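You operate a simulated robot arm through the tools that you are given. There is no shell and no other tool.

You run a simulated robot arm. Do the job below in one go: nothing can be reset, and whatever is moved stays where it is left.

TASK
Fill the orange vial from the well bottle and fit it in the comparator.
Fine: fill to between its two lines, no drops; bottle back in its spot, stopper on; the vial goes in well one. Set down upright: well bottle.

The check looks at the end state, three seconds after you hand in, the way a careful person would. Anything else that was tipped, shoved, dropped, spilled or broken makes it a failure. Lids that push on must go on centred and level and be pressed home; caps that screw on are set level and turned clockwise until they are tight.

THE ROBOT
A 7-joint arm with a two-finger parallel gripper, fixed in place. Base frame: the origin is on the floor under the middle of its stand, x ahead of it, y to its left, z up; the work surface is at about z = 860. Readings come in mm, rad, newtons and seconds.
With the tool pointing down near the work surface it reaches from about 300 to 720 mm from the base axis. Its first joint turns from -2.897 to 2.897 rad. Payload 1.57 kg.
The tool frame sits at the grasp point between the pads (the TCP): z along the fingers, y along the line on which they close. The tips reach 30 mm beyond it. Largest opening 80 mm; finger width 17, thickness 12; the body of the gripper, 40 by 82 mm, starts 80 mm behind the TCP.
Orientation is that of the tool frame in the base frame, as a unit quaternion [w, x, y, z]. With the fingers straight down and closing along the base's y, the tool's x points along the base's -x, its y along +y and its z along -z.

THE INTERFACE
- The arm moves only by the tool play_rows. Its argument "targets" is one flat list of numbers, 7 for each row, row after row: the shift along the base's x, y, z in units of 50 mm (1.0 is 50 mm), then the turn, a rotation vector about the base's x, y, z in units of 5 degrees (1.0 is 5 degrees), then the closure, from 0 (fully open) to 1 (shut). In form: [dx, dy, dz, ax, ay, az, claw, dx, dy, dz, ax, ay, az, claw, ...]. A call has 1 to 20 rows; each row shifts and turns the commanded pose from where the row before left it. A call with a number of a shift or a turn outside -1 to 1 is refused whole. Rows are played at 5 a second. More than 50 mm and 0.15 rad between two rows, or a gripper value outside its range, and nothing of the call is played. A pose out of reach is approached as far as the arm can. The call stops where the force on the tool passes 40 N (or 10 N more than at its start, if that is more) or the arm is blocked; 0.2 s more then pass. Each finger travels about 72 mm/s and halts on what it meets, pressing with about 25 N; the grip force reading is that of the motor and also rises with nothing between the fingers. The clock runs only during rows and for 0.2 s after the last one: add rows that do not move to give the fingers time. The reply holds the time, the measured pose of the TCP, the force on the tool along the base axes, the opening and the grip force, in the units named above and with some noise, with the torque about the TCP (base axes, N m) and any sound that the robot's microphone picked up.
- Cameras (640 x 400 px; columns grow to the right, rows downward): "scene" is fixed at [49.3, 650.4, 1450.8]; the picture's right is [-0.86, -0.50, 0.00], its down [-0.16, 0.27, -0.95] and it looks along [0.48, -0.82, -0.32] (base axes); focal length 312 px, centre (320, 200). "wrist" rides on the gripper at [72, -7, -122] in the tool frame; the picture's right is [0.09, 1.00, 0.00], its down [-0.84, 0.08, -0.54] and it looks along [-0.54, 0.05, 0.84] (tool axes); focal length 238 px, centre (320, 200). There is no depth. A picture from a camera that has moved, and an enlarged one, comes with that camera's place and axes in the base frame and with its lens.
- camera(camera): a new picture of that camera. No time passes.
- lift_body(by): slides the trunk up (or, below 0, down) by that many mm; the arm rides with it, the base frame stays. It gives what a move gives, with no picture.
- zoom(camera, box): a new picture of the part [left, top, right, bottom] of that camera's present view, enlarged. No time passes.
- close_job(): hands the job in; it is judged then, once.

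Places have to be worked out from the pictures, the camera data and where the tool is seen. Open the gripper and draw the arm clear of the work before you hand the job in, unless the task says otherwise.

The tools are called as a command line: name --argument value ..., lists and objects as JSON in quotes. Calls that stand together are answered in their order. play_rows: Moves the arm, as the interface text tells. Its arguments: {"type":"object","properties":{"targets":{"type":"array","items":{"type":"number"}}},"required":["targets"]} The other tools are called the same way: lift_body (by) moves the trunk up or down; camera (camera) takes a picture; zoom (camera, box) takes an enlarged picture of a part of a camera's view; close_job () hands the job in.

At the start:

```text
time: 0.0
tcp_pos: [418.9, -276.8, 1292.3]
ee_rot: [0.0, 0.0, 1.0, 0.0]
force: [0.9, -0.3, 0.2]
torque: [0.0, 0.01, 0.0]
opening: 80.0
grip_force: 0.2
trunk travel left (down, up): [-350.0, 130.0]
```

scene: 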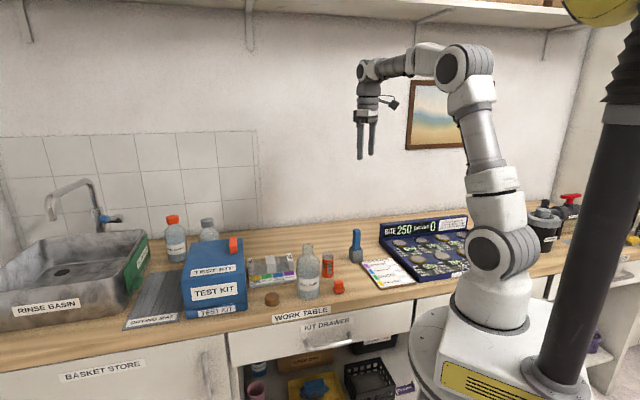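
wrist: 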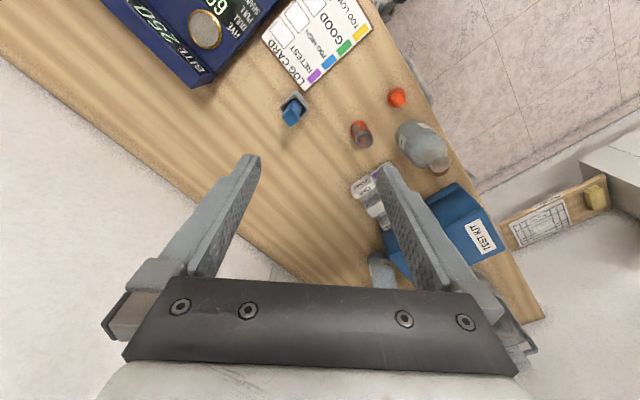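

I start by inspecting the work area in enlarged views to find the bottle, vial, caps and the comparator.

zoom --camera "scene" --box '[240, 210, 400, 310]'

zoom --camera "scene" --box '[140, 200, 300, 300]'

zoom --camera "scene" --box '[340, 200, 500, 300]'

zoom --camera "wrist" --box '[260, 60, 500, 210]'

```text
4.00 times, centred on (320, 260) of scene
camera zoom: at [49.3, 650.4, 1450.8], right [-0.86, -0.5, 0.0], down [-0.16, 0.27, -0.95], along [0.48, -0.82, -0.32], focal length 1246 px, centre (320, -40)
```

zoom: 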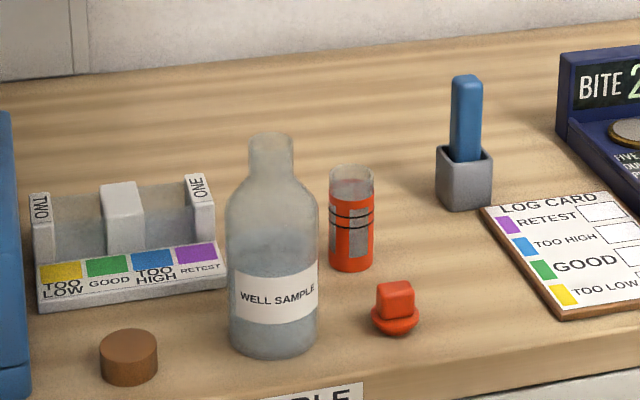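

```text
4.00 times, centred on (220, 250) of scene
camera zoom: at [49.3, 650.4, 1450.8], right [-0.86, -0.5, 0.0], down [-0.16, 0.27, -0.95], along [0.48, -0.82, -0.32], focal length 1246 px, centre (720, 0)
```

zoom: 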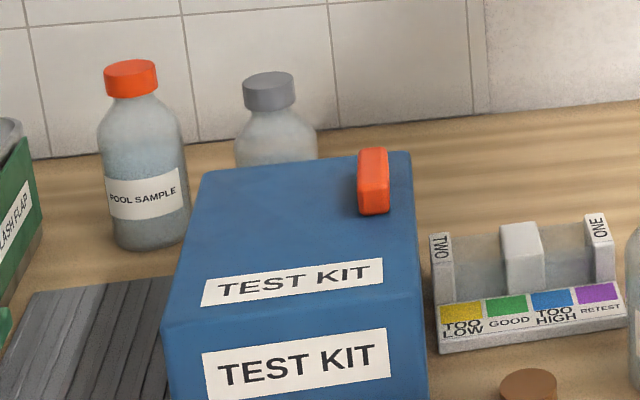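

```text
4.00 times, centred on (420, 250) of scene
camera zoom: at [49.3, 650.4, 1450.8], right [-0.86, -0.5, 0.0], down [-0.16, 0.27, -0.95], along [0.48, -0.82, -0.32], focal length 1246 px, centre (-80, 0)
```

zoom: 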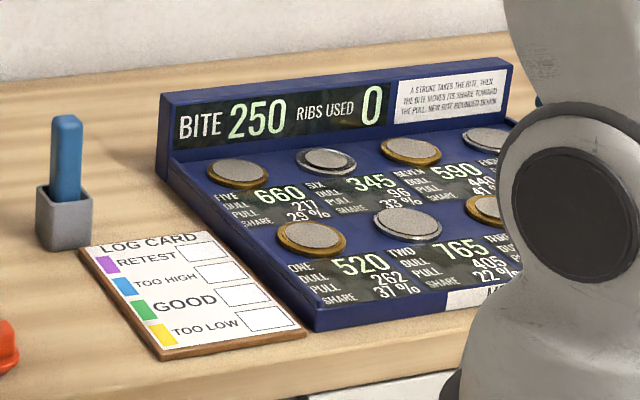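

```text
2.67 times, centred on (380, 135) of wrist
camera zoom: at [347.3, -282.3, 1416.1], right [-0.09, 1.0, 0.0], down [0.84, 0.08, 0.54], along [0.54, 0.05, -0.84], focal length 636 px, centre (160, 373)
```

zoom: 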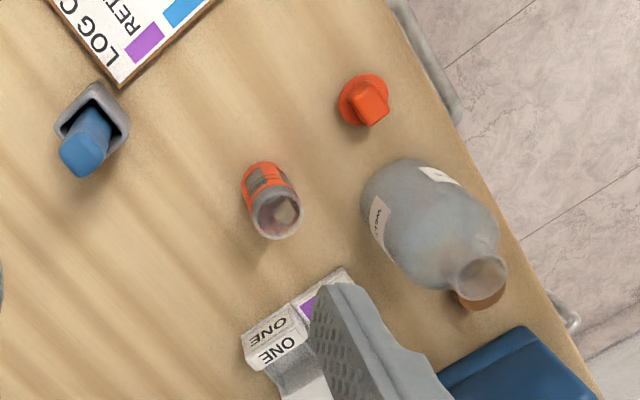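

The well bottle is already open: a brown cap lies on its left, and the orange stopper and open orange vial are on its right. The comparator with wells TWO and ONE is behind them. I move the hand to a better viewpoint above the robot side to look closer.

play_rows --targets '[-0.356, 0.868, -0.568, 0, 0, 0, 0, -0.356, 0.868, -0.568, 0, 0, 0, 0, -0.356, 0.868, -0.568, 0, 0, 0, 0, -0.356, 0.868, -0.568, 0, 0, 0, 0, -0.356, 0.868, -0.568, 0, 0, 0, 0]'

camera --camera "wrist"

camera --camera "scene"

```text
refused: row 1 steps farther than a row can; nothing moved
```

```text
taken
camera wrist: at [347.3, -282.3, 1416.1], right [-0.09, 1.0, 0.0], down [0.84, 0.08, 0.54], along [0.54, 0.05, -0.84], focal length 238 px, centre (320, 200)
```

wrist: 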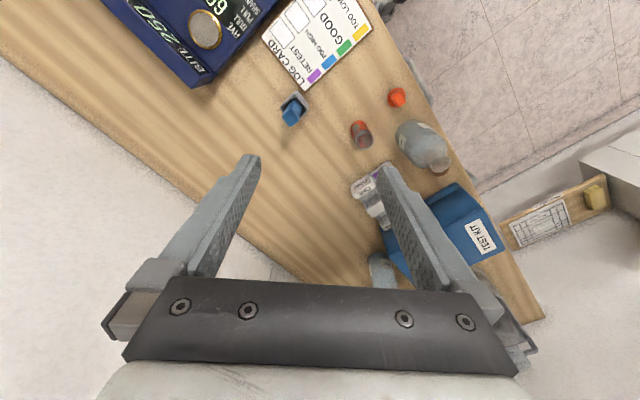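

```text
taken
```

scene: 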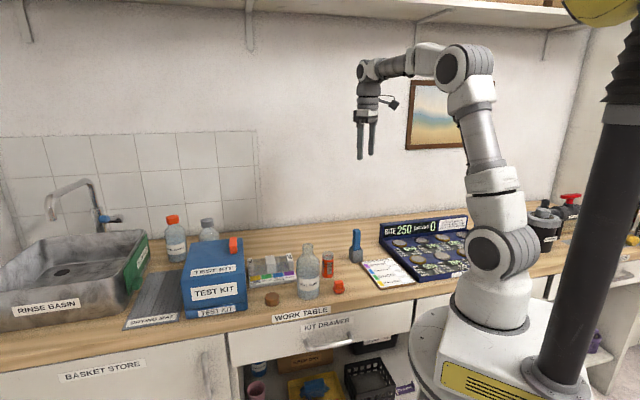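

The row norm exceeded 50 mm, so I repeat the same shift in seven smaller rows.

play_rows --targets '[-0.254, 0.62, -0.406, 0, 0, 0, 0, -0.254, 0.62, -0.406, 0, 0, 0, 0, -0.254, 0.62, -0.406, 0, 0, 0, 0, -0.254, 0.62, -0.406, 0, 0, 0, 0, -0.254, 0.62, -0.406, 0, 0, 0, 0, -0.254, 0.62, -0.406, 0, 0, 0, 0, -0.254, 0.62, -0.406, 0, 0, 0, 0]'

camera --camera "wrist"

camera --camera "scene"

```text
time: 1.6
tcp_pos: [331.4, -61.2, 1149.9]
ee_rot: [0.0, 0.001, 1.0, 0.0]
force: [0.1, -0.1, 0.1]
torque: [-0.01, -0.03, -0.03]
opening: 79.9
grip_force: 0.1
trunk travel left (down, up): [-350.0, 130.0]
```

```text
taken
camera wrist: at [258.5, -65.8, 1272.9], right [-0.09, 1.0, 0.0], down [0.84, 0.08, 0.54], along [0.54, 0.05, -0.84], focal length 238 px, centre (320, 200)
```

wrist: 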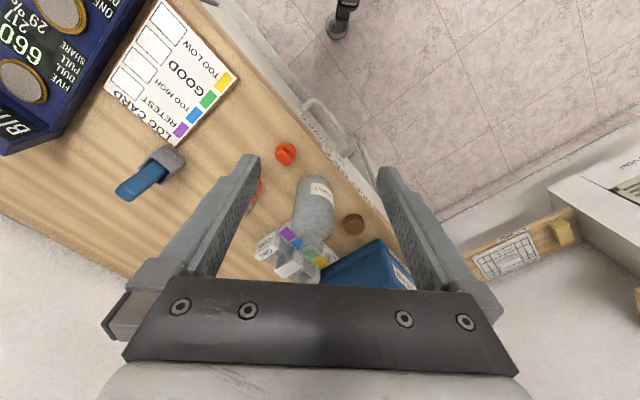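

```text
taken
```

scene: 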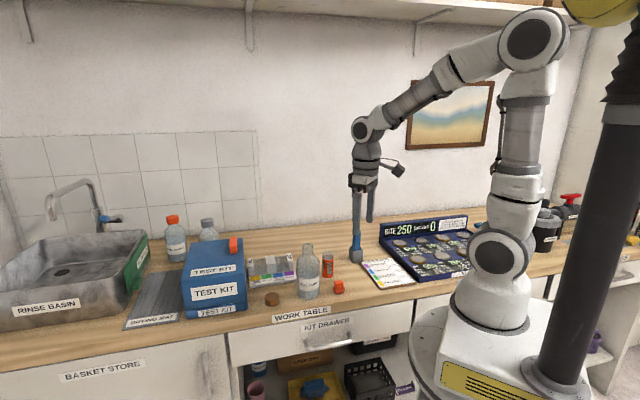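

The picture shows all objects between the fingers. I enlarge the relevant part.

zoom --camera "wrist" --box '[230, 130, 422, 250]'

zoom --camera "wrist" --box '[240, 215, 352, 285]'

zoom --camera "scene" --box '[240, 240, 304, 280]'

zoom --camera "scene" --box '[296, 240, 360, 300]'

```text
3.33 times, centred on (326, 190) of wrist
camera zoom: at [258.5, -65.8, 1272.9], right [-0.09, 1.0, 0.0], down [0.84, 0.08, 0.54], along [0.54, 0.05, -0.84], focal length 794 px, centre (300, 233)
```

zoom: 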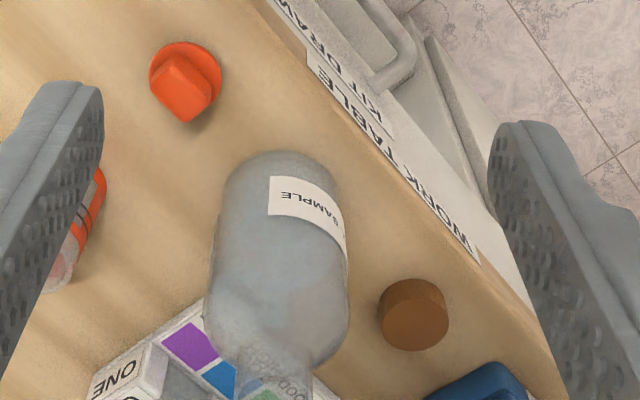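

```text
5.71 times, centred on (296, 250) of wrist
camera zoom: at [258.5, -65.8, 1272.9], right [-0.09, 1.0, 0.0], down [0.84, 0.08, 0.54], along [0.54, 0.05, -0.84], focal length 1362 px, centre (457, -86)
```

zoom: 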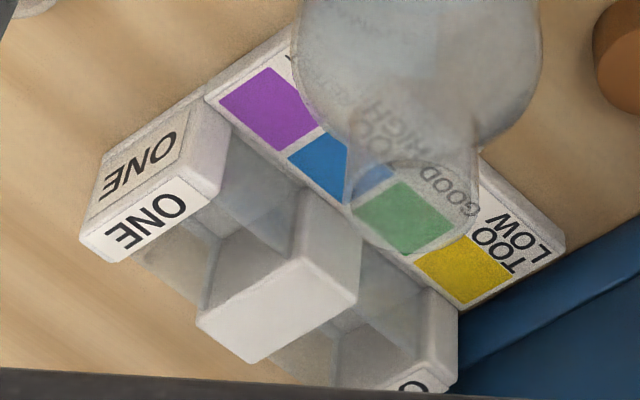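

```text
10.00 times, centred on (272, 260) of scene
camera zoom: at [49.3, 650.4, 1450.8], right [-0.86, -0.5, 0.0], down [-0.16, 0.27, -0.95], along [0.48, -0.82, -0.32], focal length 3116 px, centre (800, -400)
```

zoom: 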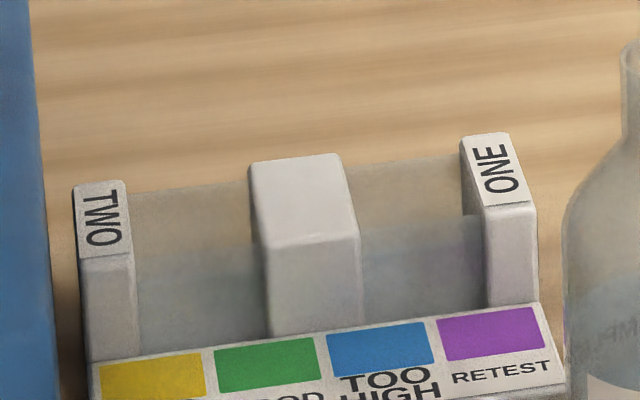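

```text
6.67 times, centred on (328, 270) of scene
camera zoom: at [49.3, 650.4, 1450.8], right [-0.86, -0.5, 0.0], down [-0.16, 0.27, -0.95], along [0.48, -0.82, -0.32], focal length 2077 px, centre (267, -267)
```

zoom: 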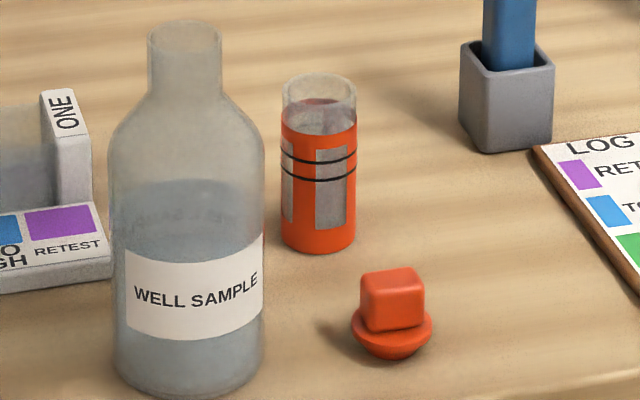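

The comparator's long axis runs at about 47° in base x‑y, with post ONE near (641,-149) and the centre post near (688,-98). Now I test the wrist roll range and get a second view with a 40° yaw.

play_rows --targets '[0.2325, -0.4375, 0, 0, 0, 1, 0, 0.2325, -0.4375, 0, 0, 0, 1, 0, 0.2325, -0.4375, 0, 0, 0, 1, 0, 0.2325, -0.4375, 0, 0, 0, 1, 0, 0.2325, -0.4375, 0, 0, 0, 1, 0, 0.2325, -0.4375, 0, 0, 0, 1, 0, 0.2325, -0.4375, 0, 0, 0, 1, 0, 0.2325, -0.4375, 0, 0, 0, 1, 0]'

camera --camera "wrist"

```text
time: 3.4
tcp_pos: [423.3, -235.3, 1151.6]
ee_rot: [0.0, -0.342, 0.94, 0.0]
force: [0.4, -0.6, -0.8]
torque: [-0.02, 0.03, -0.03]
opening: 79.8
grip_force: 0.1
trunk travel left (down, up): [-350.0, 130.0]
```

```text
taken
camera wrist: at [371.5, -285.7, 1274.9], right [-0.71, 0.7, 0.0], down [0.59, 0.6, 0.54], along [0.38, 0.39, -0.84], focal length 238 px, centre (320, 200)
```

wrist: 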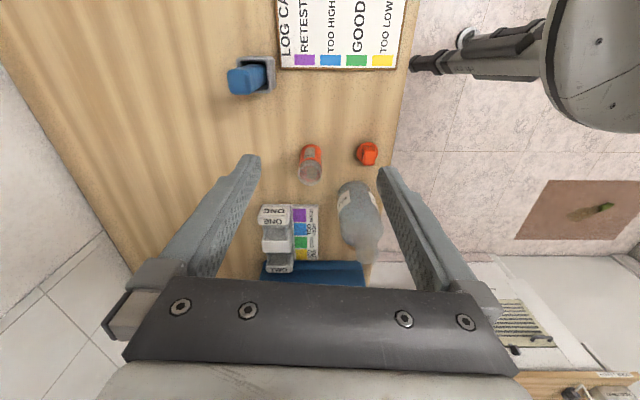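

The 40° yaw works, and the vial, stopper, comparator and bottle sit between the fingers. I enlarge these.

zoom --camera "wrist" --box '[250, 190, 346, 280]'

zoom --camera "wrist" --box '[280, 130, 392, 200]'

zoom --camera "wrist" --box '[300, 170, 412, 280]'

```text
4.44 times, centred on (298, 235) of wrist
camera zoom: at [371.5, -285.7, 1274.9], right [-0.71, 0.7, 0.0], down [0.59, 0.6, 0.54], along [0.38, 0.39, -0.84], focal length 1059 px, centre (418, 44)
```

zoom: 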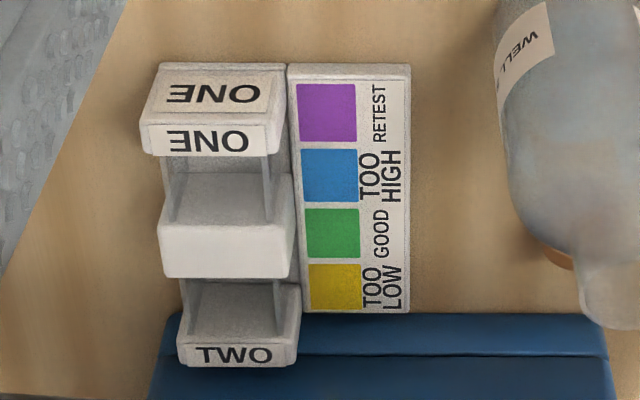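

```text
5.71 times, centred on (336, 165) of wrist
camera zoom: at [371.5, -285.7, 1274.9], right [-0.71, 0.7, 0.0], down [0.59, 0.6, 0.54], along [0.38, 0.39, -0.84], focal length 1362 px, centre (229, 400)
```

zoom: 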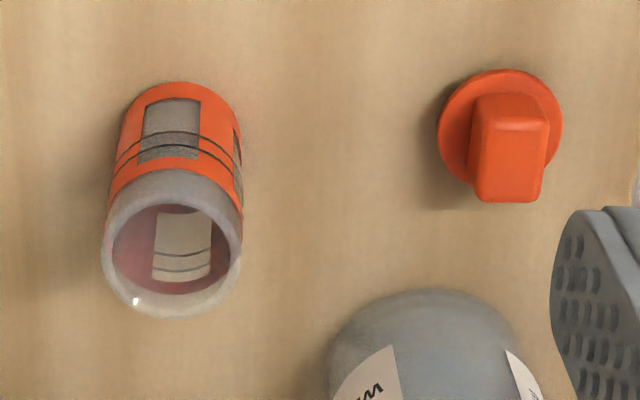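

```text
3.64 times, centred on (356, 225) of wrist
camera zoom: at [371.5, -285.7, 1274.9], right [-0.71, 0.7, 0.0], down [0.59, 0.6, 0.54], along [0.38, 0.39, -0.84], focal length 867 px, centre (189, 109)
```

zoom: 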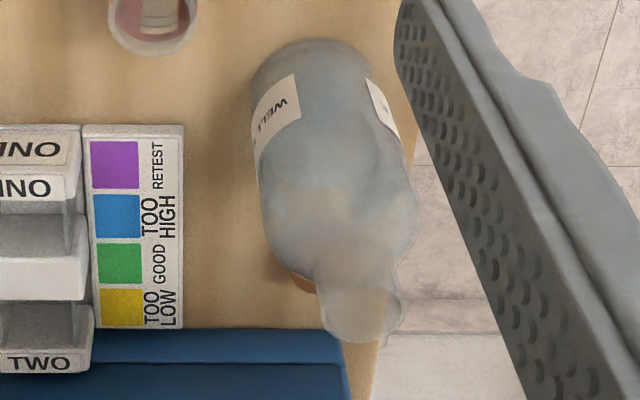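

Wrist roll is fine. The well is roughly a 40×40 mm slot with clear side panels, and the vial is about 38 mm across. Now I check details of the bottle neck, brown cap, vial and stopper with high magnification.

zoom --camera "scene" --box '[292, 236, 324, 256]'

zoom --camera "scene" --box '[256, 286, 288, 306]'

zoom --camera "scene" --box '[316, 248, 340, 280]'

zoom --camera "scene" --box '[326, 276, 350, 296]'

```text
16.00 times, centred on (308, 246) of scene
camera zoom: at [49.3, 650.4, 1450.8], right [-0.86, -0.5, 0.0], down [-0.16, 0.27, -0.95], along [0.48, -0.82, -0.32], focal length 4986 px, centre (512, -536)
```

zoom: 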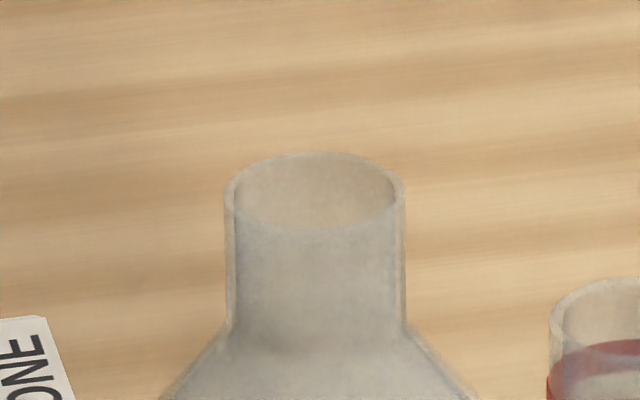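

```text
16.00 times, centred on (272, 296) of scene
camera zoom: at [49.3, 650.4, 1450.8], right [-0.86, -0.5, 0.0], down [-0.16, 0.27, -0.95], along [0.48, -0.82, -0.32], focal length 4986 px, centre (1088, -1336)
```

zoom: 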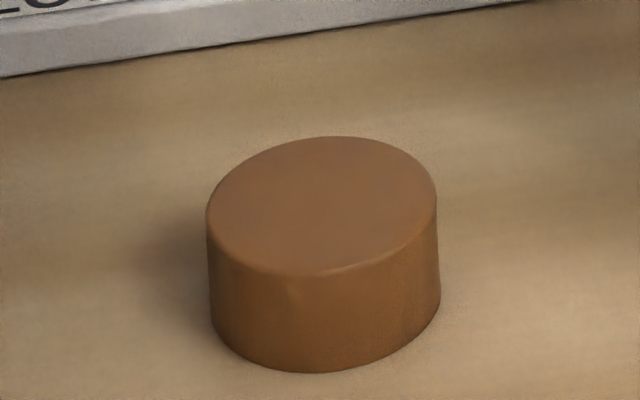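

```text
12.50 times, centred on (328, 264) of scene
camera zoom: at [49.3, 650.4, 1450.8], right [-0.86, -0.5, 0.0], down [-0.16, 0.27, -0.95], along [0.48, -0.82, -0.32], focal length 3895 px, centre (220, -600)
```

zoom: 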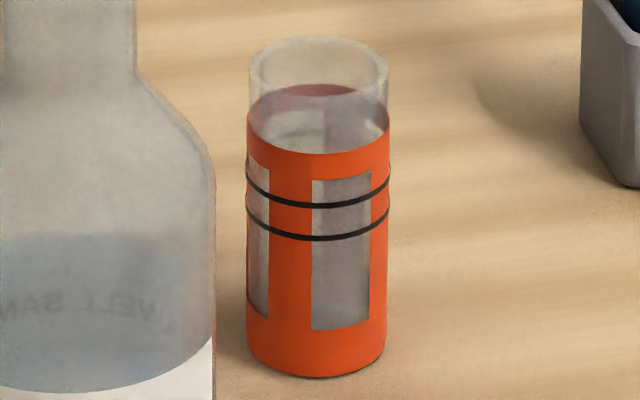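

```text
16.00 times, centred on (338, 286) of scene
camera zoom: at [49.3, 650.4, 1450.8], right [-0.86, -0.5, 0.0], down [-0.16, 0.27, -0.95], along [0.48, -0.82, -0.32], focal length 4986 px, centre (32, -1176)
```

zoom: 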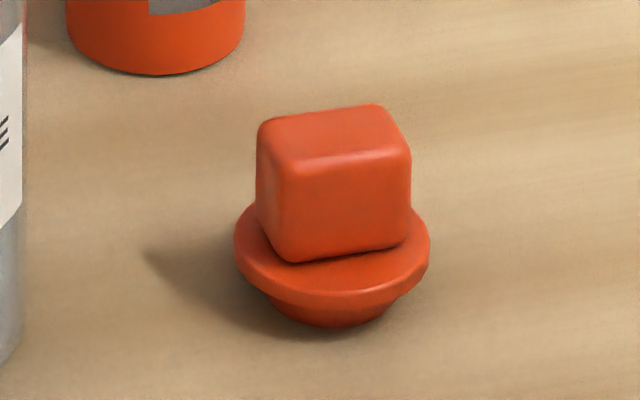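

The vial's two lines sit roughly 43 and 53 mm above the table and its rim at about 943. The bottle neck is smooth glass, so the brown cap should be a push-on lid. I now hover the tool over the vial to locate it exactly relative to the TCP.

play_rows --targets '[0.38, 0.285, -0.56, 0, 0, 0, 0, 0.38, 0.285, -0.56, 0, 0, 0, 0, 0.38, 0.285, -0.56, 0, 0, 0, 0, 0.38, 0.285, -0.56, 0, 0, 0, 0, 0, 0, 0, 0, 0, 0, 0]'

camera --camera "wrist"

zoom --camera "wrist" --box '[240, 70, 400, 190]'

```text
time: 4.6
tcp_pos: [500.2, -178.8, 1037.7]
ee_rot: [0.0, -0.342, 0.94, 0.0]
force: [0.5, -0.7, -0.7]
torque: [-0.03, -0.01, -0.01]
opening: 80.0
grip_force: 0.1
trunk travel left (down, up): [-350.0, 130.0]
```

```text
taken
camera wrist: at [449.1, -229.6, 1160.7], right [-0.71, 0.7, 0.0], down [0.59, 0.6, 0.54], along [0.38, 0.38, -0.84], focal length 238 px, centre (320, 200)
```

wrist: 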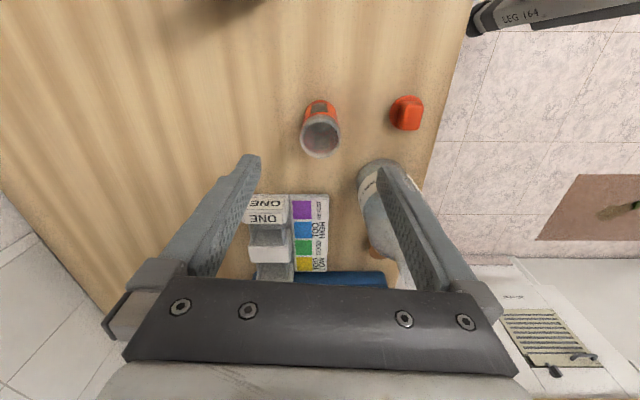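

```text
3.33 times, centred on (320, 130) of wrist
camera zoom: at [449.1, -229.6, 1160.7], right [-0.71, 0.7, 0.0], down [0.59, 0.6, 0.54], along [0.38, 0.38, -0.84], focal length 794 px, centre (320, 433)
```

zoom: 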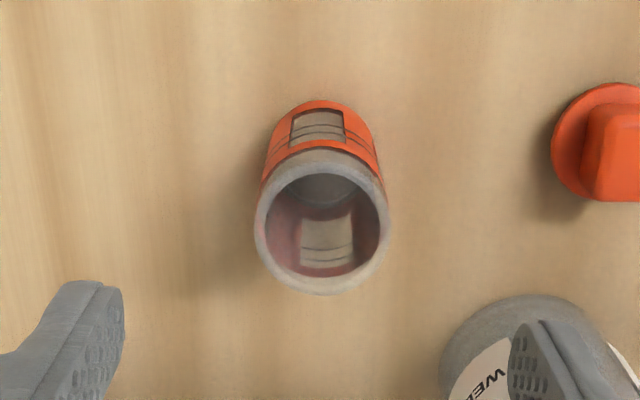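

The vial is at about (498.5, -179.4), 38 mm across, rim at about 940. Next I hover over the bottle with zero yaw to locate its mouth.

play_rows --targets '[0, 0, 0.55, 0, 0, -1, 0, 0, 0, 0.55, 0, 0, -1, 0, 0, 0.4167, 0, 0, 0, -1, 0, 0, 0.4167, 0, 0, 0, -1, 0, 0, 0.4167, 0, 0, 0, -1, 0, 0, 0.4167, 0, 0, 0, -1, 0, 0, 0.4167, 0, 0, 0, -1, 0, 0, 0.4167, 0, 0, 0, -1, 0, 0, 0, 0, 0, 0, 0, 0]'

camera --camera "wrist"

zoom --camera "wrist" --box '[240, 60, 400, 180]'

```text
time: 6.6
tcp_pos: [500.7, -53.1, 1092.3]
ee_rot: [0.0, 0.001, 1.0, 0.001]
force: [-0.2, 0.4, -0.8]
torque: [-0.03, 0.02, -0.02]
opening: 79.8
grip_force: 0.1
trunk travel left (down, up): [-350.0, 130.0]
```

```text
taken
camera wrist: at [427.7, -58.6, 1216.4], right [-0.09, 1.0, 0.0], down [0.84, 0.08, 0.54], along [0.54, 0.05, -0.84], focal length 238 px, centre (320, 200)
```

wrist: 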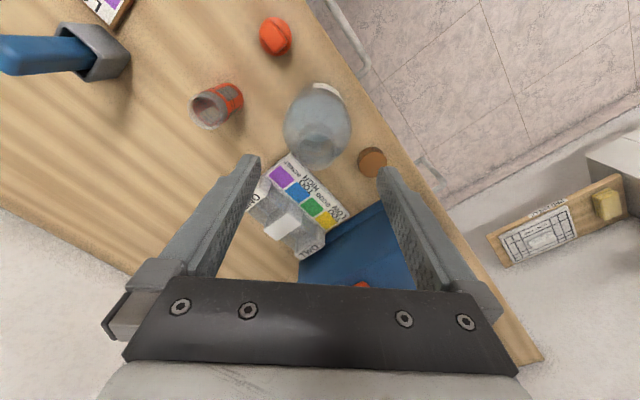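

```text
3.33 times, centred on (320, 120) of wrist
camera zoom: at [427.7, -58.6, 1216.4], right [-0.09, 1.0, 0.0], down [0.84, 0.08, 0.54], along [0.54, 0.05, -0.84], focal length 794 px, centre (320, 467)
```

zoom: 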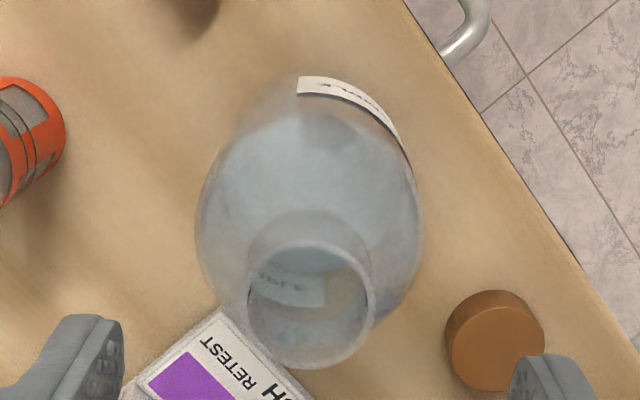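

The bottle's mouth is at roughly (501.5, -54.5, 1026). I plan to grip its body at z≈925 with the tool pitched 30° below horizontal, then pour forward (+x) into the vial. I back off and pitch the tool to test that this attitude is reachable.

play_rows --targets '[-0.172, -0.0025, -0.07, 0, -1, 0, 0, -0.172, -0.0025, -0.07, 0, -1, 0, 0, -0.172, -0.0025, -0.07, 0, -1, 0, 0, -0.172, -0.0025, -0.07, 0, -1, 0, 0, -0.172, -0.0025, -0.07, 0, -1, 0, 0, -0.172, -0.0025, -0.07, 0, -1, 0, 0, -0.172, -0.0025, -0.07, 0, -1, 0, 0, -0.172, -0.0025, -0.07, 0, -1, 0, 0, -0.172, -0.0025, -0.07, 0, -1, 0, 0, -0.172, -0.0025, -0.07, 0, -1, 0, 0, -0.172, -0.0025, -0.07, 0, -1, 0, 0, -0.172, -0.0025, -0.07, 0, -1, 0, 0, 0, 0, 0, 0, 0, 0, 0]'

camera --camera "wrist"

camera --camera "scene"

```text
time: 9.4
tcp_pos: [472.2, -74.3, 1061.4]
ee_rot: [0.501, 0.001, 0.866, 0.0]
force: [-0.4, 0.5, -0.8]
torque: [0.01, 0.0, -0.03]
opening: 79.7
grip_force: 0.0
out of reach, approached as far as the arm can: row 9, 10, 11, 12
trunk travel left (down, up): [-350.0, 130.0]
```

```text
taken
camera wrist: at [329.5, -79.1, 1061.3], right [-0.05, 1.0, -0.08], down [-0.05, 0.08, 1.0], along [1.0, 0.05, 0.05], focal length 238 px, centre (320, 200)
```

wrist: 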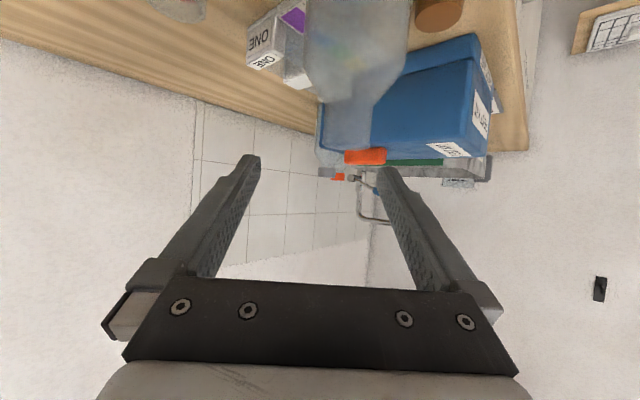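

```text
taken
```

scene: 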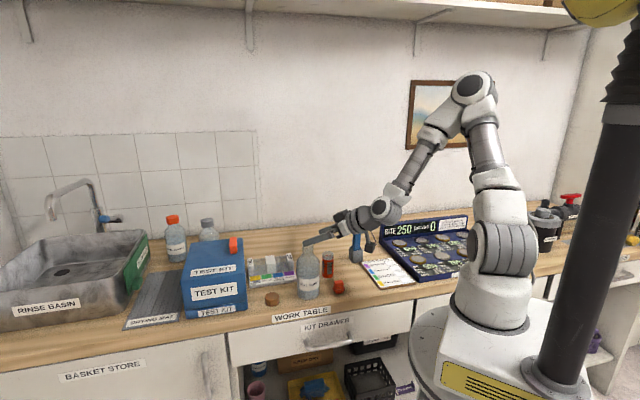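

The 60° pitch is reachable but not so close in; the arm stopped at radius ~478. I'll approach the bottle from above at x≈501 instead. First I step forward and up to see where the commanded pose stands.

play_rows --targets '[0.7, 0, 0.6, 0, 0, 0, 0, 0.7, 0, 0.4, 0, 0, 0, 0, 0, 0, 0, 0, 0, 0, 0]'

```text
time: 10.2
tcp_pos: [539.3, -72.9, 1110.6]
ee_rot: [0.5, 0.0, 0.866, 0.0]
force: [-0.3, 0.3, -0.2]
torque: [0.03, -0.01, 0.0]
opening: 79.9
grip_force: 0.0
trunk travel left (down, up): [-350.0, 130.0]
```

The commanded pose follows the reached one. I now move above the bottle to about (501.5, -54.5) at this height, keeping the pitch.

play_rows --targets '[-0.38, 0.18, 0, 0, 0, 0, 0, -0.38, 0.18, 0, 0, 0, 0, 0, 0, 0, 0, 0, 0, 0, 0]'

play_rows --targets '[0, 0, 0, 0, 0, 0, 0]'

camera --camera "wrist"

camera --camera "scene"

```text
time: 11.0
tcp_pos: [502.3, -54.9, 1111.0]
ee_rot: [0.5, 0.001, 0.866, -0.001]
force: [-0.7, -1.0, 0.7]
torque: [0.0, -0.02, 0.0]
opening: 80.1
grip_force: 0.1
trunk travel left (down, up): [-350.0, 130.0]
```

```text
time: 11.4
tcp_pos: [502.0, -55.0, 1109.9]
ee_rot: [0.5, -0.001, 0.866, 0.001]
force: [-0.5, 0.5, -0.5]
torque: [0.0, 0.02, 0.01]
opening: 79.9
grip_force: 0.1
trunk travel left (down, up): [-350.0, 130.0]
```

```text
taken
camera wrist: at [360.1, -60.5, 1110.2], right [-0.05, 1.0, -0.08], down [-0.05, 0.08, 1.0], along [1.0, 0.05, 0.05], focal length 238 px, centre (320, 200)
```

wrist: 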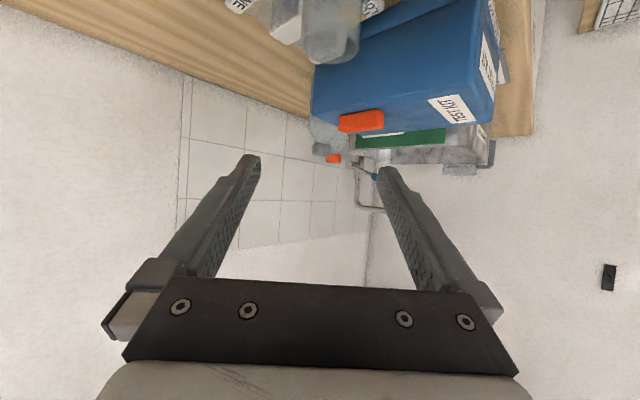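

```text
taken
```

scene: 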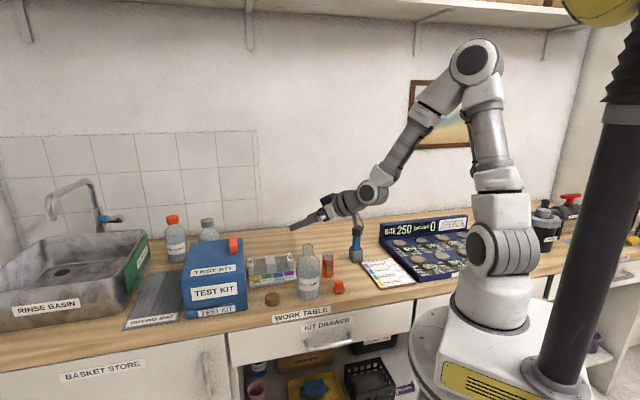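

The neck appears centred between the fingers. Since lowering the trunk brings the whole arm straight down in this reachable attitude, I use it for the vertical descent around the bottle, first 90 mm, then check.

lift_body --by -90

camera --camera "wrist"

zoom --camera "scene" --box '[240, 190, 400, 310]'

```text
time: 12.7
tcp_pos: [503.0, -55.0, 1020.7]
ee_rot: [0.5, 0.0, 0.866, -0.001]
force: [0.5, -0.1, -0.3]
torque: [0.02, -0.02, 0.0]
opening: 80.0
grip_force: 0.1
trunk travel left (down, up): [-260.0, 220.0]
```

```text
taken
camera wrist: at [360.1, -60.5, 1020.3], right [-0.05, 1.0, -0.08], down [-0.05, 0.08, 1.0], along [1.0, 0.05, 0.05], focal length 238 px, centre (320, 200)
```

wrist: 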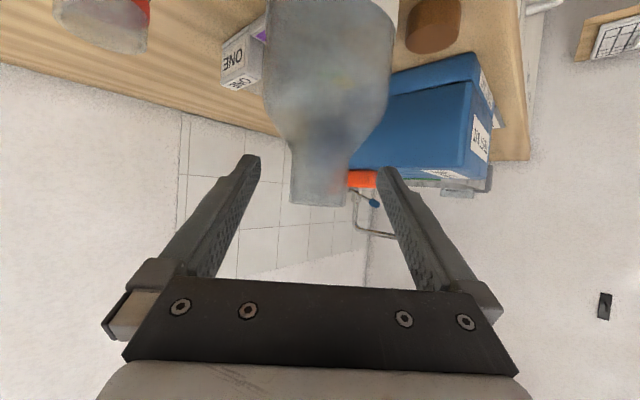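

```text
3.33 times, centred on (320, 250) of scene
camera zoom: at [49.3, 650.4, 1450.8], right [-0.86, -0.5, 0.0], down [-0.16, 0.27, -0.95], along [0.48, -0.82, -0.32], focal length 1039 px, centre (320, 33)
```

zoom: 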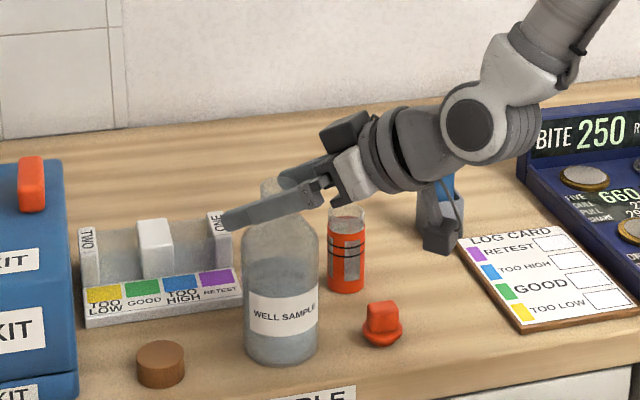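

The bottle is well centred between the fingers with about 1 mm offset. I descend another 95 mm with the trunk to bring the TCP to z≈925 around the body.

lift_body --by -50

camera --camera "wrist"

```text
time: 13.6
tcp_pos: [501.5, -55.9, 970.5]
ee_rot: [0.5, 0.0, 0.866, 0.0]
force: [0.7, 0.4, 1.1]
torque: [0.01, -0.01, -0.02]
opening: 79.8
grip_force: 0.0
trunk travel left (down, up): [-210.0, 270.0]
```

```text
taken
camera wrist: at [360.1, -60.5, 970.3], right [-0.05, 1.0, -0.08], down [-0.05, 0.08, 1.0], along [1.0, 0.05, 0.05], focal length 238 px, centre (320, 200)
```

wrist: 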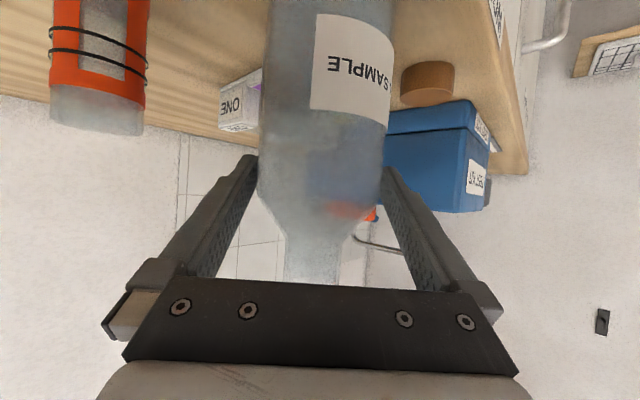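

The bottle body is between the fingers, offset about 1.3 mm toward +y. I correct that small offset and then descend the last 45 mm.

play_rows --targets '[0, 0.026, 0, 0, 0, 0, 0]'

lift_body --by -45

camera --camera "wrist"

zoom --camera "scene" --box '[240, 190, 400, 310]'

```text
time: 14.0
tcp_pos: [502.8, -53.7, 970.3]
ee_rot: [0.501, 0.0, 0.866, 0.001]
force: [0.0, -0.2, -0.1]
torque: [-0.01, -0.01, -0.03]
opening: 80.1
grip_force: 0.0
trunk travel left (down, up): [-210.0, 270.0]
```

```text
time: 14.8
tcp_pos: [503.0, -54.0, 925.1]
ee_rot: [0.5, -0.001, 0.866, 0.001]
force: [0.8, -0.1, 0.4]
torque: [-0.02, -0.01, 0.04]
opening: 80.1
grip_force: 0.2
trunk travel left (down, up): [-165.0, 315.0]
```

```text
taken
camera wrist: at [360.5, -59.3, 925.1], right [-0.05, 1.0, -0.08], down [-0.05, 0.08, 1.0], along [1.0, 0.05, 0.05], focal length 238 px, centre (320, 200)
```

wrist: 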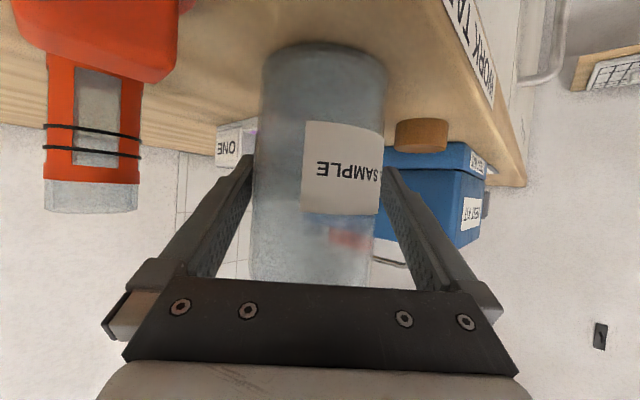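

```text
3.33 times, centred on (320, 250) of scene
camera zoom: at [49.3, 650.4, 1450.8], right [-0.86, -0.5, 0.0], down [-0.16, 0.27, -0.95], along [0.48, -0.82, -0.32], focal length 1039 px, centre (320, 33)
```

zoom: 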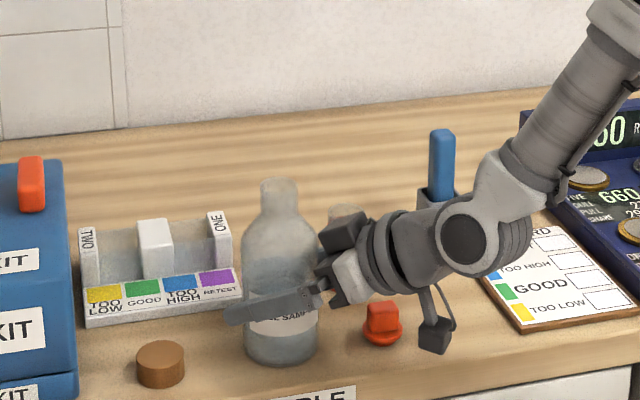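

The fingers straddle the bottle body at z≈925, clear of everything. The side view also shows the vial's lines at about z=904 and 915, with the rim at about 945. I close the gripper on the bottle.

play_rows --targets '[0, 0, 0, 0, 0, 0, 0.3, 0, 0, 0, 0, 0, 0, 1, 0, 0, 0, 0, 0, 0, 1, 0, 0, 0, 0, 0, 0, 1]'

camera --camera "wrist"

```text
time: 15.8
tcp_pos: [503.1, -54.1, 925.8]
ee_rot: [0.501, 0.0, 0.866, 0.0]
force: [0.2, -1.1, 1.8]
torque: [-0.05, 0.0, -0.06]
opening: 69.4
grip_force: 25.4
trunk travel left (down, up): [-165.0, 315.0]
```

```text
taken
camera wrist: at [360.5, -59.4, 925.2], right [-0.05, 1.0, -0.08], down [-0.05, 0.08, 1.0], along [1.0, 0.05, 0.05], focal length 238 px, centre (320, 200)
```

wrist: 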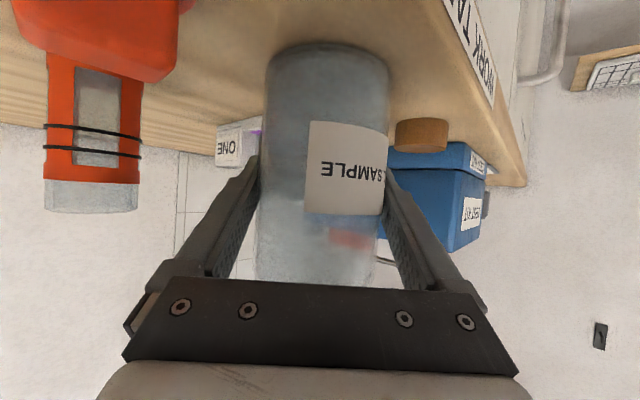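

The gripper holds the bottle (69.4 mm, 25 N). I lift gently by 20 mm first and check it hangs straight.

play_rows --targets '[0, 0, 0.1, 0, 0, 0, 1, 0, 0, 0.1, 0, 0, 0, 1, 0, 0, 0.2, 0, 0, 0, 1, 0, 0, 0, 0, 0, 0, 1]'

camera --camera "wrist"

zoom --camera "scene" --box '[240, 190, 400, 310]'

```text
time: 16.8
tcp_pos: [503.3, -52.1, 944.4]
ee_rot: [0.5, 0.0, 0.866, 0.001]
force: [-0.1, 0.1, -2.4]
torque: [0.01, -0.02, -0.05]
opening: 69.4
grip_force: 25.7
trunk travel left (down, up): [-165.0, 315.0]
```

```text
taken
camera wrist: at [360.5, -59.4, 945.3], right [-0.05, 1.0, -0.08], down [-0.05, 0.08, 1.0], along [1.0, 0.05, 0.05], focal length 238 px, centre (320, 200)
```

wrist: 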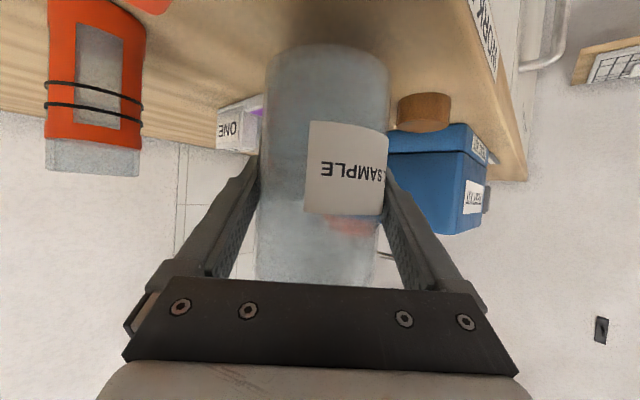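

```text
3.33 times, centred on (320, 250) of scene
camera zoom: at [49.3, 650.4, 1450.8], right [-0.86, -0.5, 0.0], down [-0.16, 0.27, -0.95], along [0.48, -0.82, -0.32], focal length 1039 px, centre (320, 33)
```

zoom: 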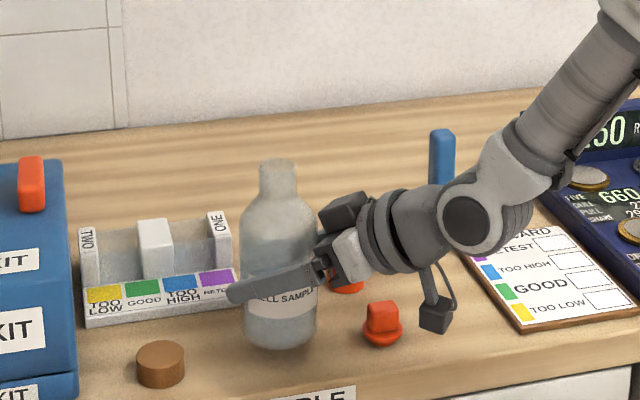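

The bottle came up straight and is held firmly (about 2.5–3 N). I lift it to z≈1045 and tilt it forward to 60°, still well below where the water would reach the lip.

play_rows --targets '[0, 0, 0.4, 0, 0, 0, 1, 0, 0, 0.4, 0, 0, 0, 1, 0, 0, 0.4, 0, 0, 0, 1, 0, 0, 0.4, 0, 0, 0, 1, 0, 0, 0.4, 0, 0, 0, 1, 0, 0, 0, 0, 0, 0, 1]'

play_rows --targets '[0, 0, 0, 0, 0.6, 0, 1, 0, 0, 0, 0, 0.8, 0, 1, 0, 0, 0, 0, 0.8, 0, 1, 0, 0, 0, 0, 0.8, 0, 1, 0, 0, 0, 0, 0.8, 0, 1, 0, 0, 0, 0, 0.8, 0, 1, 0, 0, 0, 0, 0.8, 0, 1, 0, 0, 0, 0, 0.6, 0, 1, 0, 0, 0, 0, 0, 0, 1]'

camera --camera "scene"

camera --camera "wrist"

```text
time: 18.2
tcp_pos: [502.8, -53.7, 1045.0]
ee_rot: [0.5, 0.0, 0.866, 0.0]
force: [0.4, 0.9, -1.2]
torque: [-0.01, 0.0, 0.02]
opening: 69.8
grip_force: 25.0
trunk travel left (down, up): [-165.0, 315.0]
```

```text
time: 20.2
tcp_pos: [505.4, -44.7, 1045.0]
ee_rot: [0.328, -0.008, 0.944, 0.019]
force: [0.3, 0.3, -1.8]
torque: [0.01, 0.0, 0.01]
opening: 69.4
grip_force: 25.3
out of reach, approached as far as the arm can: row 3, 5
trunk travel left (down, up): [-165.0, 315.0]
```

```text
taken
```

scene: 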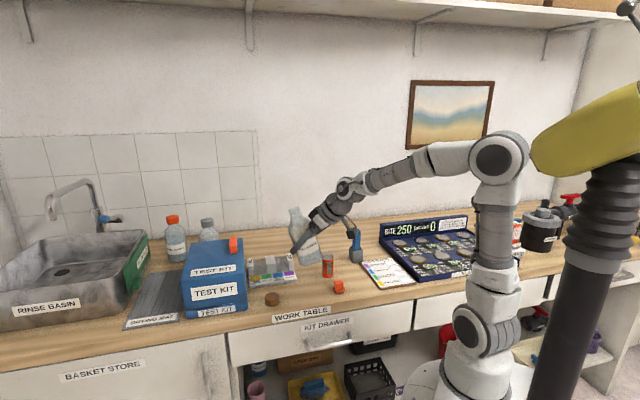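

```text
taken
camera wrist: at [372.9, -55.5, 1097.1], right [-0.1, 0.99, -0.03], down [0.32, 0.06, 0.95], along [0.94, 0.09, -0.32], focal length 238 px, centre (320, 200)
```

wrist: 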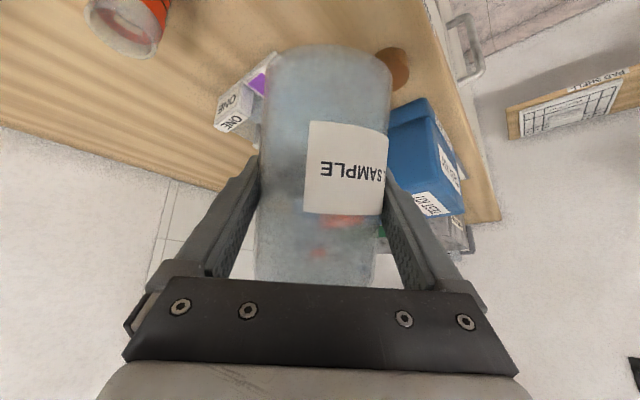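

Two rows were only partly followed: the pitch stands at about 38° from vertical-down (bottle tilt ≈22°), with a small 1.7° roll drift. I correct the drift in one row and read back.

play_rows --targets '[0, 0, 0, -0.35, 0, -0.316, 1, 0, 0, 0, 0, 0, 0, 1]'

```text
time: 20.8
tcp_pos: [504.3, -44.0, 1047.3]
ee_rot: [0.33, -0.005, 0.944, 0.014]
force: [-0.7, 0.3, -2.3]
torque: [-0.01, 0.0, 0.02]
opening: 69.6
grip_force: 25.2
trunk travel left (down, up): [-165.0, 315.0]
```

The correction only partly shows; I play two still rows to see whether the arm is lagging behind the command.

play_rows --targets '[0, 0, 0, 0, 0, 0, 1, 0, 0, 0, 0, 0, 0, 1, 0, 0, 0, 0, 0, 0, 1]'

zoom --camera "scene" --box '[240, 110, 560, 310]'

```text
time: 21.6
tcp_pos: [504.2, -44.6, 1047.4]
ee_rot: [0.331, -0.005, 0.944, 0.014]
force: [0.0, 0.2, -2.0]
torque: [0.03, -0.03, -0.01]
opening: 69.2
grip_force: 25.2
trunk travel left (down, up): [-165.0, 315.0]
```

```text
2.00 times, centred on (400, 210) of scene
camera zoom: at [49.3, 650.4, 1450.8], right [-0.86, -0.5, 0.0], down [-0.16, 0.27, -0.95], along [0.48, -0.82, -0.32], focal length 623 px, centre (160, 180)
```

zoom: 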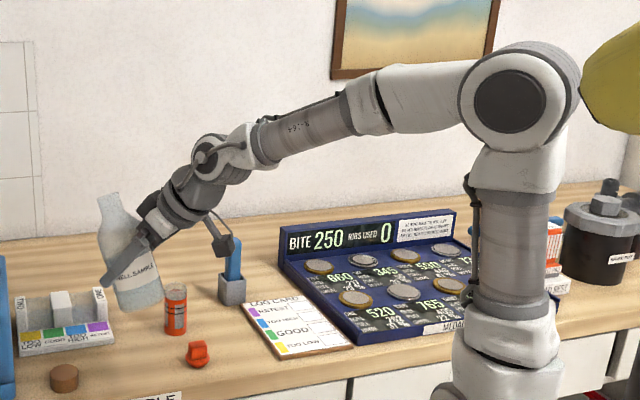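

The forearm and hand are nearly collinear here, a wrist-singular attitude, which explains the small drift. Tilting further moves away from it, so I continue in small steps and read back.

play_rows --targets '[0, 0, 0, 0, 0.6, 0, 1, 0, 0, 0, 0, 0.6, 0, 1, 0, 0, 0, 0, 0.6, 0, 1, 0, 0, 0, 0, 0, 0, 1]'

```text
time: 22.6
tcp_pos: [505.6, -46.2, 1052.0]
ee_rot: [0.309, -0.005, 0.951, 0.006]
force: [-0.1, 0.5, -1.5]
torque: [0.02, 0.02, 0.03]
opening: 69.7
grip_force: 25.3
out of reach, approached as far as the arm can: row 1, 3
trunk travel left (down, up): [-165.0, 315.0]
```

The upper arm leans back close to the yellow trunk head, so the lowered trunk seems to limit this posture. I raise the trunk by 80 mm and then bring the arm down relative to it.

lift_body --by 80

play_rows --targets '[0, 0, -0.4, 0, 0, 0, 1, 0, 0, -0.4, 0, 0, 0, 1, 0, 0, -0.4, 0, 0, 0, 1, 0, 0, 0, 0, 0, 0, 1]'

camera --camera "scene"

```text
time: 23.8
tcp_pos: [506.5, -44.8, 1131.5]
ee_rot: [0.31, -0.006, 0.951, 0.007]
force: [-0.9, -0.2, -1.3]
torque: [0.0, -0.02, -0.02]
opening: 69.2
grip_force: 25.2
trunk travel left (down, up): [-245.0, 235.0]
```

```text
time: 24.8
tcp_pos: [507.3, -45.9, 1071.7]
ee_rot: [0.311, -0.006, 0.95, 0.006]
force: [0.2, 0.0, -2.2]
torque: [0.0, 0.02, -0.02]
opening: 69.7
grip_force: 24.5
trunk travel left (down, up): [-245.0, 235.0]
```

```text
taken
```

scene: 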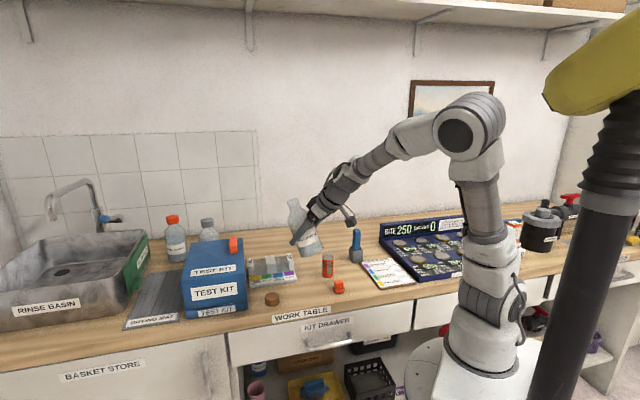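

That works. I fix the small yaw error and continue tilting in 4° steps toward a 60° bottle tilt.

play_rows --targets '[0, 0, 0, -0.088, 0.6, -0.174, 1, 0, 0, 0, 0, 0.8, 0, 1, 0, 0, 0, 0, 0.8, 0, 1, 0, 0, 0, 0, 0, 0, 1]'

```text
time: 25.8
tcp_pos: [504.7, -45.8, 1072.5]
ee_rot: [0.217, 0.001, 0.976, -0.001]
force: [0.2, 0.5, -1.2]
torque: [0.0, 0.0, -0.01]
opening: 69.4
grip_force: 24.8
trunk travel left (down, up): [-245.0, 235.0]
```

The attitude follows cleanly now. I move toward the vial while continuing to tilt to about 60°, staying high.

play_rows --targets '[-0.183, -0.224, -0.12, 0, 0.417, 0, 1, -0.183, -0.224, -0.12, 0, 0.417, 0, 1, -0.183, -0.224, -0.12, 0, 0.417, 0, 1, -0.183, -0.224, -0.12, 0, 0.417, 0, 1, -0.183, -0.224, -0.12, 0, 0.417, 0, 1, -0.183, -0.224, -0.12, 0, 0.417, 0, 1, -0.183, -0.224, -0.12, 0, 0.417, 0, 1, -0.183, -0.224, -0.12, 0, 0.417, 0, 1, -0.183, -0.224, -0.12, 0, 0.417, 0, 1, -0.183, -0.224, -0.12, 0, 0.417, 0, 1, -0.183, -0.224, -0.12, 0, 0.417, 0, 1, -0.183, -0.224, -0.12, 0, 0.417, 0, 1, 0, 0, 0, 0, 0, 0, 1]'

zoom --camera "scene" --box '[260, 180, 420, 300]'

camera --camera "wrist"

```text
time: 28.6
tcp_pos: [395.1, -179.1, 999.7]
ee_rot: [0.001, 0.0, 1.0, 0.0]
force: [0.4, 0.6, -1.3]
torque: [0.0, 0.02, -0.02]
opening: 69.2
grip_force: 24.8
trunk travel left (down, up): [-245.0, 235.0]
```

```text
3.33 times, centred on (340, 240) of scene
camera zoom: at [49.3, 650.4, 1450.8], right [-0.86, -0.5, 0.0], down [-0.16, 0.27, -0.95], along [0.48, -0.82, -0.32], focal length 1039 px, centre (253, 67)
```

zoom: 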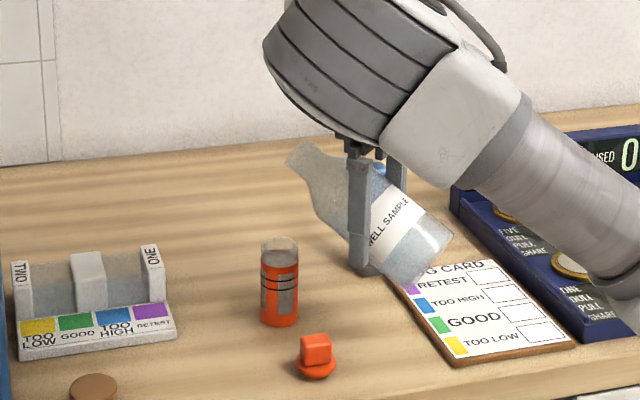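

```text
taken
camera wrist: at [322.3, -185.2, 1122.6], right [-0.09, 1.0, 0.0], down [0.84, 0.08, 0.54], along [0.54, 0.05, -0.84], focal length 238 px, centre (320, 200)
```

wrist: 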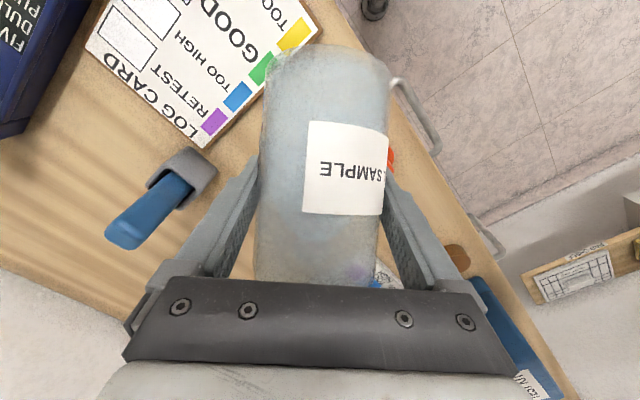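

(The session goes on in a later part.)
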